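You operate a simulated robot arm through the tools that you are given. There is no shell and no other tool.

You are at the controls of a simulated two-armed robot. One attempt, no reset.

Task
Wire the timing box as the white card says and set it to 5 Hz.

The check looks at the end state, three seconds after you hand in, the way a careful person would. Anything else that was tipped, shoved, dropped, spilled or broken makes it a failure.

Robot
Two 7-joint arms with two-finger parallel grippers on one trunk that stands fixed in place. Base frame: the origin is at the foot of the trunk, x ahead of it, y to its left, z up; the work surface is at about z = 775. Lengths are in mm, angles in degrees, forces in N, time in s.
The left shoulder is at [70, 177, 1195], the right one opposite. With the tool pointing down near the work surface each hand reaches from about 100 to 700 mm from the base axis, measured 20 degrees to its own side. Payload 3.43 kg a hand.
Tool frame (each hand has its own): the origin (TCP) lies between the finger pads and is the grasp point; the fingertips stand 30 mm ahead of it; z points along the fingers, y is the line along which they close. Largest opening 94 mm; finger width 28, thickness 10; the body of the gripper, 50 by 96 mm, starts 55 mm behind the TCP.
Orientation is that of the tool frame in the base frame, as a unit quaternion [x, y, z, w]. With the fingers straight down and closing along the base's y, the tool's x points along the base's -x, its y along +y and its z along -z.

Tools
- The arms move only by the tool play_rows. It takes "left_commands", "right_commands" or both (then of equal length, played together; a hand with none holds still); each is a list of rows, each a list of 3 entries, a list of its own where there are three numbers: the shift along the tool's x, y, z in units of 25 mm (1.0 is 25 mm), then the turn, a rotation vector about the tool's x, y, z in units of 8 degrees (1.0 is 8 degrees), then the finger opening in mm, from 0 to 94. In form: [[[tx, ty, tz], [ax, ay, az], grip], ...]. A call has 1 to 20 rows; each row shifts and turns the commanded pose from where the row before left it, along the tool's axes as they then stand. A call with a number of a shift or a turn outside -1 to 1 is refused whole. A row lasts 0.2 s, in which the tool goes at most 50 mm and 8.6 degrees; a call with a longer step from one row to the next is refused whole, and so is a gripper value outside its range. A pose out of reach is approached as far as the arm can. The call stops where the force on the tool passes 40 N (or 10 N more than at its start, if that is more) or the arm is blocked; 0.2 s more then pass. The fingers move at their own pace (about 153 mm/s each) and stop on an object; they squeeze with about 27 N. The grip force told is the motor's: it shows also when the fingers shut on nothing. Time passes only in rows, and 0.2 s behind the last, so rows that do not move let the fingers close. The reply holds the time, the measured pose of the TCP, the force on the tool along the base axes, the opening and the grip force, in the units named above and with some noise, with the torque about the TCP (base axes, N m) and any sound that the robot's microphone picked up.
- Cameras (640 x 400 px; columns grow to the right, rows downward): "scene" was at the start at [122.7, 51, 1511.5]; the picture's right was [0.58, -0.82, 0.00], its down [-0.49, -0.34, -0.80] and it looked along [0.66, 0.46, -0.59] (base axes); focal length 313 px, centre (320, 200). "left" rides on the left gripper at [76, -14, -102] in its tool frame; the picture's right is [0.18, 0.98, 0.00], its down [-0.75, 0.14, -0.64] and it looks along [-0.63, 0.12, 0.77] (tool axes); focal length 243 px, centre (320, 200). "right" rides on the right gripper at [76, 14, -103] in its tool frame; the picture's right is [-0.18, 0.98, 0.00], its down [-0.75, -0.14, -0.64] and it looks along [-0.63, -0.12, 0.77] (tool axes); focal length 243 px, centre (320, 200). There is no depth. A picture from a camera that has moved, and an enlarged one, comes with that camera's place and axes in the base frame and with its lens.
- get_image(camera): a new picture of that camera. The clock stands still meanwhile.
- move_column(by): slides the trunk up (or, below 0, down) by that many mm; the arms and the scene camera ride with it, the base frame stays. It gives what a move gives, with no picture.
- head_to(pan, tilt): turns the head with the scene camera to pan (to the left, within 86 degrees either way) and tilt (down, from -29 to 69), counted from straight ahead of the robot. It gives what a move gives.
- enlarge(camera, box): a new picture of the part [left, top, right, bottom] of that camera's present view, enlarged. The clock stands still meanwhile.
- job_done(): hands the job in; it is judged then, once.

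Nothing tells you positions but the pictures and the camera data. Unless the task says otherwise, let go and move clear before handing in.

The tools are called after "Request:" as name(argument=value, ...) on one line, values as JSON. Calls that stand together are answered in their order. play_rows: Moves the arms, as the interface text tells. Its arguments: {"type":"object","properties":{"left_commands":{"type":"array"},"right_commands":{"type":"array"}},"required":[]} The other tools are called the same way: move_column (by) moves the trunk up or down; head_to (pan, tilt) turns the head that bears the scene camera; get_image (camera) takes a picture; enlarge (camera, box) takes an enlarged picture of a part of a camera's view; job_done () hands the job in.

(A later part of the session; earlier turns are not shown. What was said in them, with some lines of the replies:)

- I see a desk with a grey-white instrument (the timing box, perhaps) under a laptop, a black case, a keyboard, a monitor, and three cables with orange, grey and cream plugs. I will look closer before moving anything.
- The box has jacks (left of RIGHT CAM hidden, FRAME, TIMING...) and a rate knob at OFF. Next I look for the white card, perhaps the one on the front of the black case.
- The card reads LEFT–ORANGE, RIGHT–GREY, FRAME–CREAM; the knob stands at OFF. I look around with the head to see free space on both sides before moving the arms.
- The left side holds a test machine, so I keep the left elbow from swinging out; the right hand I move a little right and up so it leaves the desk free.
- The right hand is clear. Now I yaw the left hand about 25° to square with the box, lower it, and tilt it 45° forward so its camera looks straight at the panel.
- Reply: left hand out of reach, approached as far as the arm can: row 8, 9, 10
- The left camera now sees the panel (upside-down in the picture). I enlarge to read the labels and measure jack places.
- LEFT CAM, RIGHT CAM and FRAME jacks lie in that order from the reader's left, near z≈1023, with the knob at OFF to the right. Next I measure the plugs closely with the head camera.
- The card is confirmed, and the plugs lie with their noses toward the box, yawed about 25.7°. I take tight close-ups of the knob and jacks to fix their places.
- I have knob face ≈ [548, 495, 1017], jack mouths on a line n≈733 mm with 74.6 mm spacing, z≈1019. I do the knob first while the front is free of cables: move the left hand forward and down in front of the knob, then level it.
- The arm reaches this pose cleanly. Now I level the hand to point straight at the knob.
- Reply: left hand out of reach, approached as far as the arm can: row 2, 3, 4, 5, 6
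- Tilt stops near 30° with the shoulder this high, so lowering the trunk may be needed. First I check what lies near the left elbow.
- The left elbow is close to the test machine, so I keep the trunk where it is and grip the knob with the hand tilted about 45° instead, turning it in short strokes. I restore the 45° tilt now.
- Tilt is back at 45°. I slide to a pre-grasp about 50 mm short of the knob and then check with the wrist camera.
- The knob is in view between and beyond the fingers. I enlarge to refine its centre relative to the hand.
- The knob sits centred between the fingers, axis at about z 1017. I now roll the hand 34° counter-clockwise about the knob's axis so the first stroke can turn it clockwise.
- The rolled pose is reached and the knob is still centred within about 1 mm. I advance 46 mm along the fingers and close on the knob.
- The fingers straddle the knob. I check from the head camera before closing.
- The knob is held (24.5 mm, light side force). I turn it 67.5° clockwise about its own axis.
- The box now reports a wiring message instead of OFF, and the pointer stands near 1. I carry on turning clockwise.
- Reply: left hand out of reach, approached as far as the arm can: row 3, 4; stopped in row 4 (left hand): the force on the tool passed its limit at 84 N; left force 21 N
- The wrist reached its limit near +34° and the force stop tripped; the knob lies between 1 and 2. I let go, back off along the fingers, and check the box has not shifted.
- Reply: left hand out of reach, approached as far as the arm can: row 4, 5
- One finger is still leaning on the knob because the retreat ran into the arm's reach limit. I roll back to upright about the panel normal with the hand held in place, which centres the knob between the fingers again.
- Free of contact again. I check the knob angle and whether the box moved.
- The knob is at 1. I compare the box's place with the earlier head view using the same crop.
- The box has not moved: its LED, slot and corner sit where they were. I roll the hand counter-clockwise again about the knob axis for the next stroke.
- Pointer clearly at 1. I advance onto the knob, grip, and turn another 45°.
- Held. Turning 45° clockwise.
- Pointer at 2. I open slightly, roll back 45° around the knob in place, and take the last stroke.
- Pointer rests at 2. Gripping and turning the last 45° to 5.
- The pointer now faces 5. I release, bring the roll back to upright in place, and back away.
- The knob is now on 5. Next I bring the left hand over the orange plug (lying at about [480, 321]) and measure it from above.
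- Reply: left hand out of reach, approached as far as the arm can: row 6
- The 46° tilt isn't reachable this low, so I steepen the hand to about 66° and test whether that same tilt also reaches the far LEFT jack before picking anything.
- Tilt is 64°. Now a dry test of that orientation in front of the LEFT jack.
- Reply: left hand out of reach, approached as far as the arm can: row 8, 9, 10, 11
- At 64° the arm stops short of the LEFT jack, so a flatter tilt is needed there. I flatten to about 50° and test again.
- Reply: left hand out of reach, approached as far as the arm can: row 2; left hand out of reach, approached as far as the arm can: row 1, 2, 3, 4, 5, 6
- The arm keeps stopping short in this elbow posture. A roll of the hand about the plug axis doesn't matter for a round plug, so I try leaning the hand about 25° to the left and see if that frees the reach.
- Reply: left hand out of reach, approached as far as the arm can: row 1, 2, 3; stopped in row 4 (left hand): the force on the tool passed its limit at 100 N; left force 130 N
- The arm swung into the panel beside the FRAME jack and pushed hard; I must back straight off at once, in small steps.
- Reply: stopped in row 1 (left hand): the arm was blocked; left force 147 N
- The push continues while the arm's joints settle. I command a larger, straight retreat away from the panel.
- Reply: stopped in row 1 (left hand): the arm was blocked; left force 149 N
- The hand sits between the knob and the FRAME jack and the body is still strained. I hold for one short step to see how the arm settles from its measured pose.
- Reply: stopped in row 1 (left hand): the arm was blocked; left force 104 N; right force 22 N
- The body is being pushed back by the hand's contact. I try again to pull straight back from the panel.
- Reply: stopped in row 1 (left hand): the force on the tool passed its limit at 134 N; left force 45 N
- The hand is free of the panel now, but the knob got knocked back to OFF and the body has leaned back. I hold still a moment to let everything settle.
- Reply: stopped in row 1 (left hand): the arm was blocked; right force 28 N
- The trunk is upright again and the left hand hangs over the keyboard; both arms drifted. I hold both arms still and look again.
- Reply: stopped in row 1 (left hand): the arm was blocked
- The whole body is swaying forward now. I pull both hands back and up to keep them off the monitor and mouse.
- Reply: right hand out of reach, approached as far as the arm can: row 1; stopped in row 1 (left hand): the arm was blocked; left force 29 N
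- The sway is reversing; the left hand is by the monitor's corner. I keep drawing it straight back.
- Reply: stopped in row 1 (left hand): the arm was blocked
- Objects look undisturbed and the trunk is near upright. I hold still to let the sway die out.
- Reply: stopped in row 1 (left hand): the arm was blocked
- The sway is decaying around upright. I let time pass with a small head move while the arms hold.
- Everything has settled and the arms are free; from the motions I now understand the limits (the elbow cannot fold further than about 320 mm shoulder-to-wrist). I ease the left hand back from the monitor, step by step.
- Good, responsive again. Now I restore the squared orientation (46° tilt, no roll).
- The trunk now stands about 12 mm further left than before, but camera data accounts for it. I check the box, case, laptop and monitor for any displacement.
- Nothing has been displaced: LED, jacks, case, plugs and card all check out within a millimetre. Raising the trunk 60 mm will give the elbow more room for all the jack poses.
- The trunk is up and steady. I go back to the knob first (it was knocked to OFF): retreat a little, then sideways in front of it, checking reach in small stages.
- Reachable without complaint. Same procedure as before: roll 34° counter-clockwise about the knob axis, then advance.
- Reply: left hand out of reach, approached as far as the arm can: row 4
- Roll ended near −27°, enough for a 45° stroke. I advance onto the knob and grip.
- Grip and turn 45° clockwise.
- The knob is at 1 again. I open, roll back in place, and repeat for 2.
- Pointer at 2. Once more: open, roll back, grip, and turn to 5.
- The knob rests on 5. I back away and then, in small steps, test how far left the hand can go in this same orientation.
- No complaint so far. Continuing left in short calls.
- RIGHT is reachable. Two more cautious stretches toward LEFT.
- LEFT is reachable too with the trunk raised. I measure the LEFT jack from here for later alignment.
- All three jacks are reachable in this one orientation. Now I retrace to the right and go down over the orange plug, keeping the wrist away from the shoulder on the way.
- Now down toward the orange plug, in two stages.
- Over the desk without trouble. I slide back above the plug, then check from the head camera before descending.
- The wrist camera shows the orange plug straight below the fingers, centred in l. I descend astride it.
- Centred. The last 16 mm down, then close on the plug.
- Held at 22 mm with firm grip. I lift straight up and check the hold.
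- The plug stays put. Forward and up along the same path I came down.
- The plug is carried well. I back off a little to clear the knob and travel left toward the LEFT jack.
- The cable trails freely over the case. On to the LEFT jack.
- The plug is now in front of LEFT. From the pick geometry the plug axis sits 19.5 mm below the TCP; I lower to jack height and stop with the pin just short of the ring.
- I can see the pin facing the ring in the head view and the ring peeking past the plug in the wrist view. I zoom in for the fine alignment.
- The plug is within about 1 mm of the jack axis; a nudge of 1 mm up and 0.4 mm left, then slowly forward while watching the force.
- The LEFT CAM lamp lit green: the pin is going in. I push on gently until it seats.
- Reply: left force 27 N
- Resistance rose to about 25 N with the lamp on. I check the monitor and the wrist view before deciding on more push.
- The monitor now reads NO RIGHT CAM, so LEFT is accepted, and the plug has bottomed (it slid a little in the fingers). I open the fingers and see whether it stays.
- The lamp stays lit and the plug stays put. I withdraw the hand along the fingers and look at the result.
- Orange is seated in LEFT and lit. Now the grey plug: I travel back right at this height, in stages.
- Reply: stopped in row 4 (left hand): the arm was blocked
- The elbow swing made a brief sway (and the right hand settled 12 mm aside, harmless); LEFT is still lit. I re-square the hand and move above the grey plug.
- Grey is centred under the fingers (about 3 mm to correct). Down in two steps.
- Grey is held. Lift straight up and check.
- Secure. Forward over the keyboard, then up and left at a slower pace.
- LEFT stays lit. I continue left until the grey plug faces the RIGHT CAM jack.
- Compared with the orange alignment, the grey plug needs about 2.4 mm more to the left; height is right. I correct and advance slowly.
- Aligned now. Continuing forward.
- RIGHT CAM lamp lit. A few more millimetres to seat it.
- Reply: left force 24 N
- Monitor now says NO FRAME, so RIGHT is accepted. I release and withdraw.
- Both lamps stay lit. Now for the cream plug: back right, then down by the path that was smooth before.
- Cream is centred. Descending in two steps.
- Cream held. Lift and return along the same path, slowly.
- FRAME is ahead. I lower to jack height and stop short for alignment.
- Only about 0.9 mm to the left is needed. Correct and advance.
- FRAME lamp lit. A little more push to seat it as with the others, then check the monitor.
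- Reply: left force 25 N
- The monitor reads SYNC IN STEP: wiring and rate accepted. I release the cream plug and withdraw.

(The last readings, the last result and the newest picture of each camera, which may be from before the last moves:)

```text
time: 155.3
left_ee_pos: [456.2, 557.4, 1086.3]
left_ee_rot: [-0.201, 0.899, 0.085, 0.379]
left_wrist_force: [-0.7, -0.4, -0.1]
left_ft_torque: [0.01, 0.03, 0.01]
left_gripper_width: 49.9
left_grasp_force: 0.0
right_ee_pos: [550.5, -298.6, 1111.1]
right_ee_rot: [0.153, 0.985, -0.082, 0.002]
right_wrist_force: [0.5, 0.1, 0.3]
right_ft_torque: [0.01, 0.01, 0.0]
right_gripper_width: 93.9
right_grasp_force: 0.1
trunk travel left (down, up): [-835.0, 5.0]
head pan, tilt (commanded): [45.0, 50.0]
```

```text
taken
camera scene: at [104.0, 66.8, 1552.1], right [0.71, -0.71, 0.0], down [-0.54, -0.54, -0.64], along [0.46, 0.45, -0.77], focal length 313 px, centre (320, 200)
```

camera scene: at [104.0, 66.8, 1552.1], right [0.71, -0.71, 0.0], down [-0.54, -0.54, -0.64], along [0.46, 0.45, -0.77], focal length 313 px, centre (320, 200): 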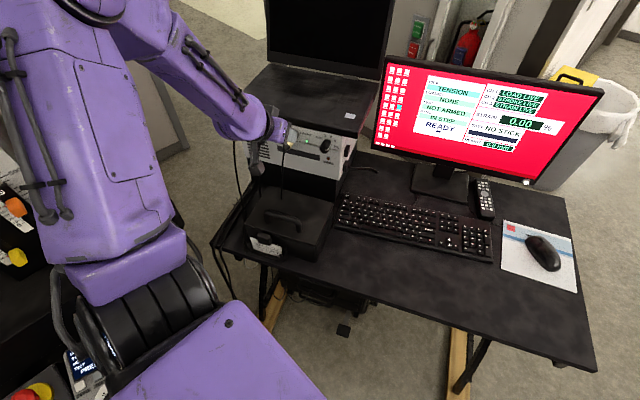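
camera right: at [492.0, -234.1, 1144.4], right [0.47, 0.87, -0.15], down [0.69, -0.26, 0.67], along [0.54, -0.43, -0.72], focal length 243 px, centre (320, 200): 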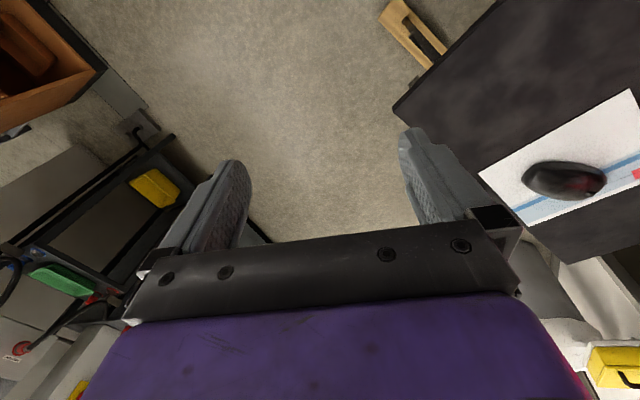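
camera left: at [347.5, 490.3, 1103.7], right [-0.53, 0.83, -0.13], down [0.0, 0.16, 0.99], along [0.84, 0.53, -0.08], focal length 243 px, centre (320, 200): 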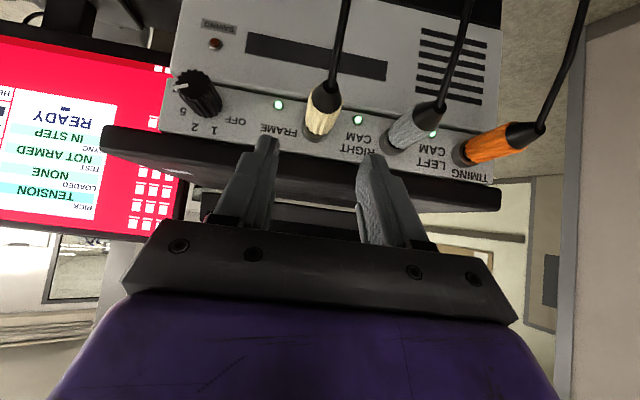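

All three lamps are lit and the plugs stay. I verify the knob pointer and the plugs up close.

Request:
enlarge(camera="left", box=[150, 60, 278, 140])

Request:
enlarge(camera="left", box=[280, 60, 560, 200])

Request:
enlarge(camera="scene", box=[210, 60, 370, 160])

Request:
enlarge(camera="scene", box=[200, 160, 440, 310])

```text
5.00 times, centred on (214, 100) of left
camera zoom: at [347.5, 490.3, 1103.7], right [-0.53, 0.83, -0.13], down [0.0, 0.16, 0.99], along [0.84, 0.53, -0.08], focal length 1213 px, centre (850, 700)
```

zoom: 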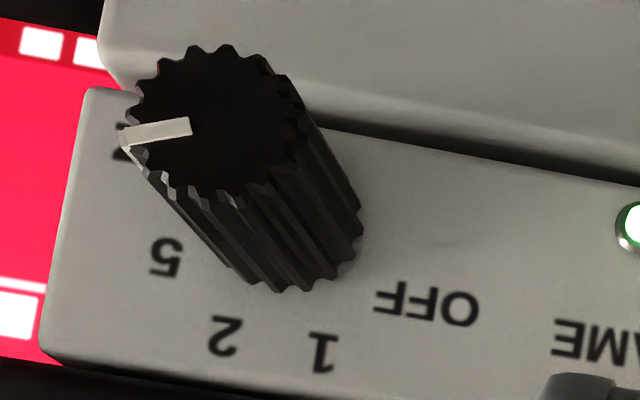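

```text
2.29 times, centred on (420, 130) of left
camera zoom: at [347.5, 490.3, 1103.7], right [-0.53, 0.83, -0.13], down [0.0, 0.16, 0.99], along [0.84, 0.53, -0.08], focal length 555 px, centre (91, 360)
```

zoom: 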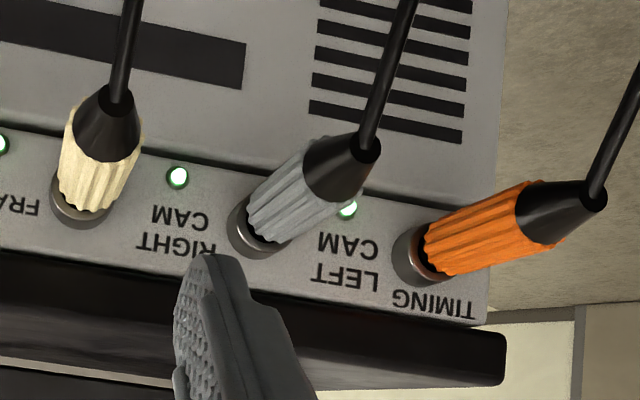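

```text
4.00 times, centred on (290, 110) of scene
camera zoom: at [104.0, 66.8, 1552.1], right [0.71, -0.71, 0.0], down [-0.54, -0.54, -0.64], along [0.46, 0.45, -0.77], focal length 1253 px, centre (440, 560)
```

zoom: 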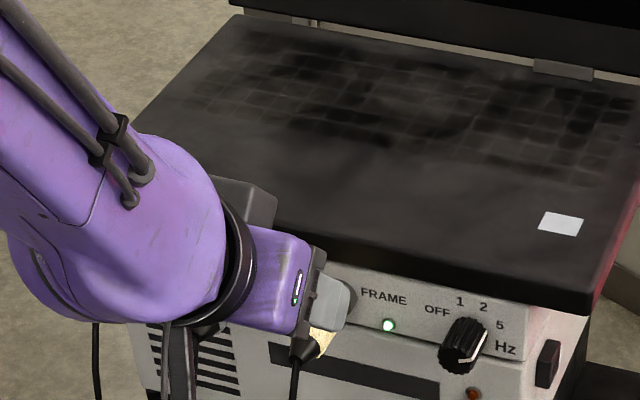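

```text
2.67 times, centred on (320, 235) of scene
camera zoom: at [104.0, 66.8, 1552.1], right [0.71, -0.71, 0.0], down [-0.54, -0.54, -0.64], along [0.46, 0.45, -0.77], focal length 835 px, centre (320, 107)
```

zoom: 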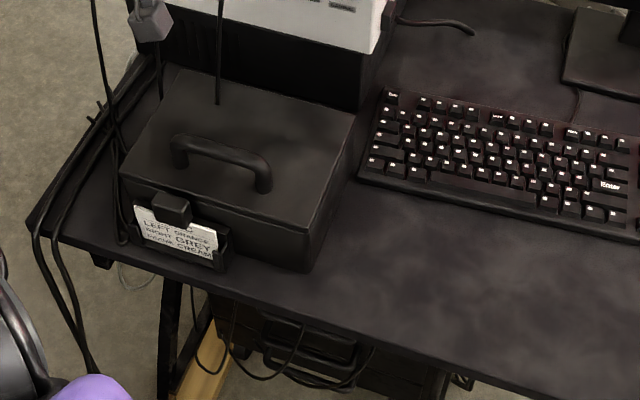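

Pointer on 5, card order matched, case and card undisturbed. I lift the hand a bit further clear and take a last look.

Request:
play_rows(left_commands=[[[-0.3, 0, -0.45], [0, 0, 0], 50], [[-0.3, 0, -0.45], [0, 0, 0], 50], [[-0.3, 0, -0.45], [0, 0, 0], 50], [[0, 0, 0], [0, 0, 0], 50]])

Request:
get_image(camera="scene")

Request:
get_image(camera="left")

Request:
head_to(pan=30, tilt=50)

Request:
get_image(camera="scene")

```text
time: 156.3
left_ee_pos: [450.0, 554.2, 1125.3]
left_ee_rot: [-0.201, 0.9, 0.085, 0.379]
left_wrist_force: [-0.5, 0.3, -0.6]
left_ft_torque: [0.04, 0.0, 0.0]
left_gripper_width: 50.4
left_grasp_force: 0.0
right_ee_pos: [553.0, -297.8, 1111.0]
right_ee_rot: [0.154, 0.985, -0.081, 0.001]
right_wrist_force: [-0.8, 1.0, -0.1]
right_ft_torque: [0.01, -0.01, 0.01]
right_gripper_width: 94.1
right_grasp_force: 0.0
trunk travel left (down, up): [-835.0, 5.0]
head pan, tilt (commanded): [45.0, 50.0]
```

```text
taken
camera scene: at [105.8, 67.1, 1551.9], right [0.71, -0.71, 0.0], down [-0.54, -0.54, -0.64], along [0.45, 0.45, -0.77], focal length 313 px, centre (320, 200)
```

scene: 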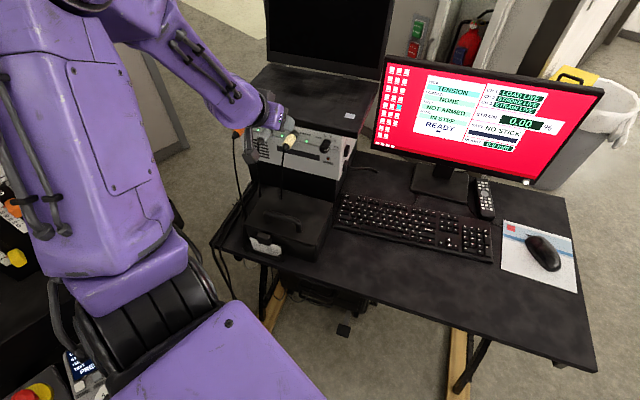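

```text
taken
camera left: at [341.2, 487.9, 1142.9], right [-0.53, 0.83, -0.13], down [0.0, 0.16, 0.99], along [0.84, 0.53, -0.09], focal length 243 px, centre (320, 200)
```

left: 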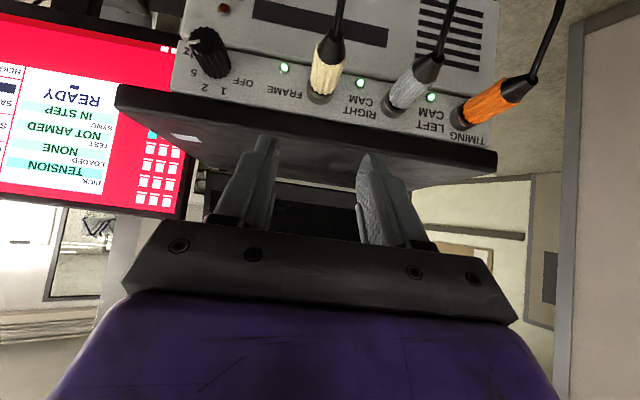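

```text
time: 157.1
left_ee_pos: [450.2, 553.8, 1125.8]
left_ee_rot: [-0.201, 0.899, 0.085, 0.379]
left_wrist_force: [0.0, -0.5, -0.2]
left_ft_torque: [0.0, -0.02, -0.02]
left_gripper_width: 50.1
left_grasp_force: 0.0
right_ee_pos: [552.7, -300.2, 1111.1]
right_ee_rot: [0.154, 0.985, -0.082, 0.002]
right_wrist_force: [0.3, 0.9, -0.1]
right_ft_torque: [0.0, 0.0, 0.0]
right_gripper_width: 94.0
right_grasp_force: 0.1
trunk travel left (down, up): [-835.0, 5.0]
head pan, tilt (commanded): [30.0, 50.0]
```

```text
taken
camera scene: at [117.9, 51.0, 1552.0], right [0.5, -0.87, 0.0], down [-0.66, -0.38, -0.64], along [0.56, 0.32, -0.77], focal length 313 px, centre (320, 200)
```

scene: 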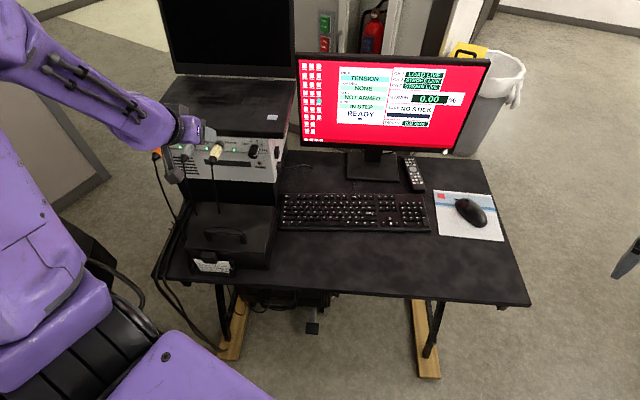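

All is in order at the desk. One quick look at the test machine on the left, since the body had swayed, before I hand in.

Request:
head_to(pan=80, tilt=45)

Request:
get_image(camera="scene")

Request:
head_to(pan=-30, tilt=40)

Request:
get_image(camera="scene")

```text
time: 158.3
left_ee_pos: [449.8, 553.5, 1125.6]
left_ee_rot: [-0.201, 0.899, 0.084, 0.379]
left_wrist_force: [-0.1, 0.9, 0.2]
left_ft_torque: [0.01, -0.04, 0.01]
left_gripper_width: 50.1
left_grasp_force: 0.0
right_ee_pos: [553.0, -298.8, 1110.8]
right_ee_rot: [0.154, 0.985, -0.081, 0.001]
right_wrist_force: [-0.4, 0.0, 0.8]
right_ft_torque: [-0.02, -0.01, 0.0]
right_gripper_width: 93.9
right_grasp_force: 0.0
trunk travel left (down, up): [-835.0, 5.0]
head pan, tilt (commanded): [80.0, 45.0]
```

```text
taken
camera scene: at [65.6, 92.3, 1558.8], right [0.98, -0.17, 0.0], down [-0.12, -0.7, -0.71], along [0.12, 0.7, -0.71], focal length 313 px, centre (320, 200)
```

scene: 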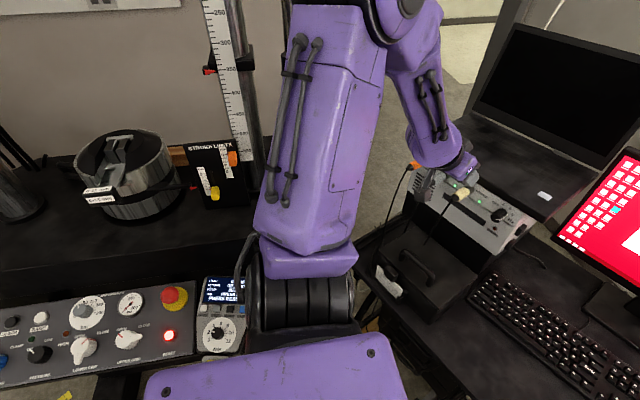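

```text
time: 160.2
left_ee_pos: [451.2, 554.3, 1126.8]
left_ee_rot: [-0.201, 0.899, 0.085, 0.38]
left_wrist_force: [0.9, 0.1, -0.5]
left_ft_torque: [-0.02, 0.0, 0.02]
left_gripper_width: 50.2
left_grasp_force: 0.1
right_ee_pos: [552.7, -299.5, 1110.1]
right_ee_rot: [0.155, 0.985, -0.081, 0.002]
right_wrist_force: [-0.2, 0.6, 0.3]
right_ft_torque: [0.04, -0.01, -0.02]
right_gripper_width: 94.0
right_grasp_force: 0.0
trunk travel left (down, up): [-835.0, 5.0]
head pan, tilt (commanded): [-30.0, 40.0]
```

```text
taken
camera scene: at [125.1, -30.2, 1566.1], right [-0.5, -0.87, 0.0], down [-0.56, 0.32, -0.77], along [0.66, -0.38, -0.64], focal length 313 px, centre (320, 200)
```

scene: 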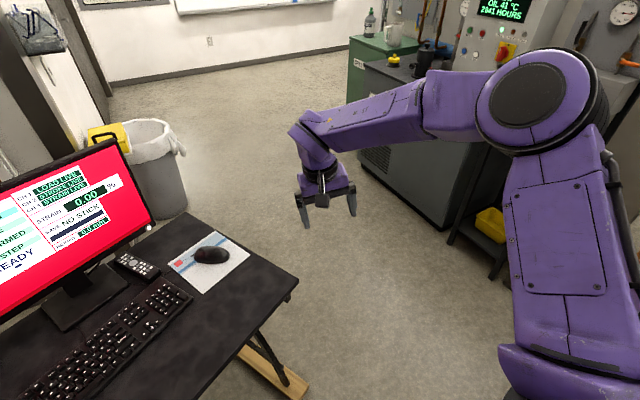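

The three plugs are in their jacks with all lamps lit, the knob is on 5 and the monitor reads IN STEP. The test machine and the right side look untouched, and both hands are clear, so I hand in.

Request:
job_done()

```text
The job is handed in.
```

The timing box is wired as the card says and set to 5 Hz. Orange is in LEFT CAM, grey in RIGHT CAM and cream in FRAME. All three lamps are green, and the monitor's SYNC line read IN STEP at my last look before handing in. Both hands are empty and clear of everything.

Partway through, the left arm ran past its reach and pushed hard on the front of the box, over 100 N. Three things came of that:

- **Knob:** it was knocked back to OFF, so I set it to 5 again.
- **Robot:** the trunk swayed and settled about 12 mm to the left. Later the right arm settled about 12 mm to one side during a smaller sway; it touched nothing.
- **Surroundings:** I compared head-camera views from before and after. The box had not moved by more than about a millimetre. The laptop, case, card, monitor, keyboard, mouse and test machine looked undisturbed.

The plugs sit with a gap of about 6 mm between body and ring. They would go in no further, and the orange one droops slightly under its cable.
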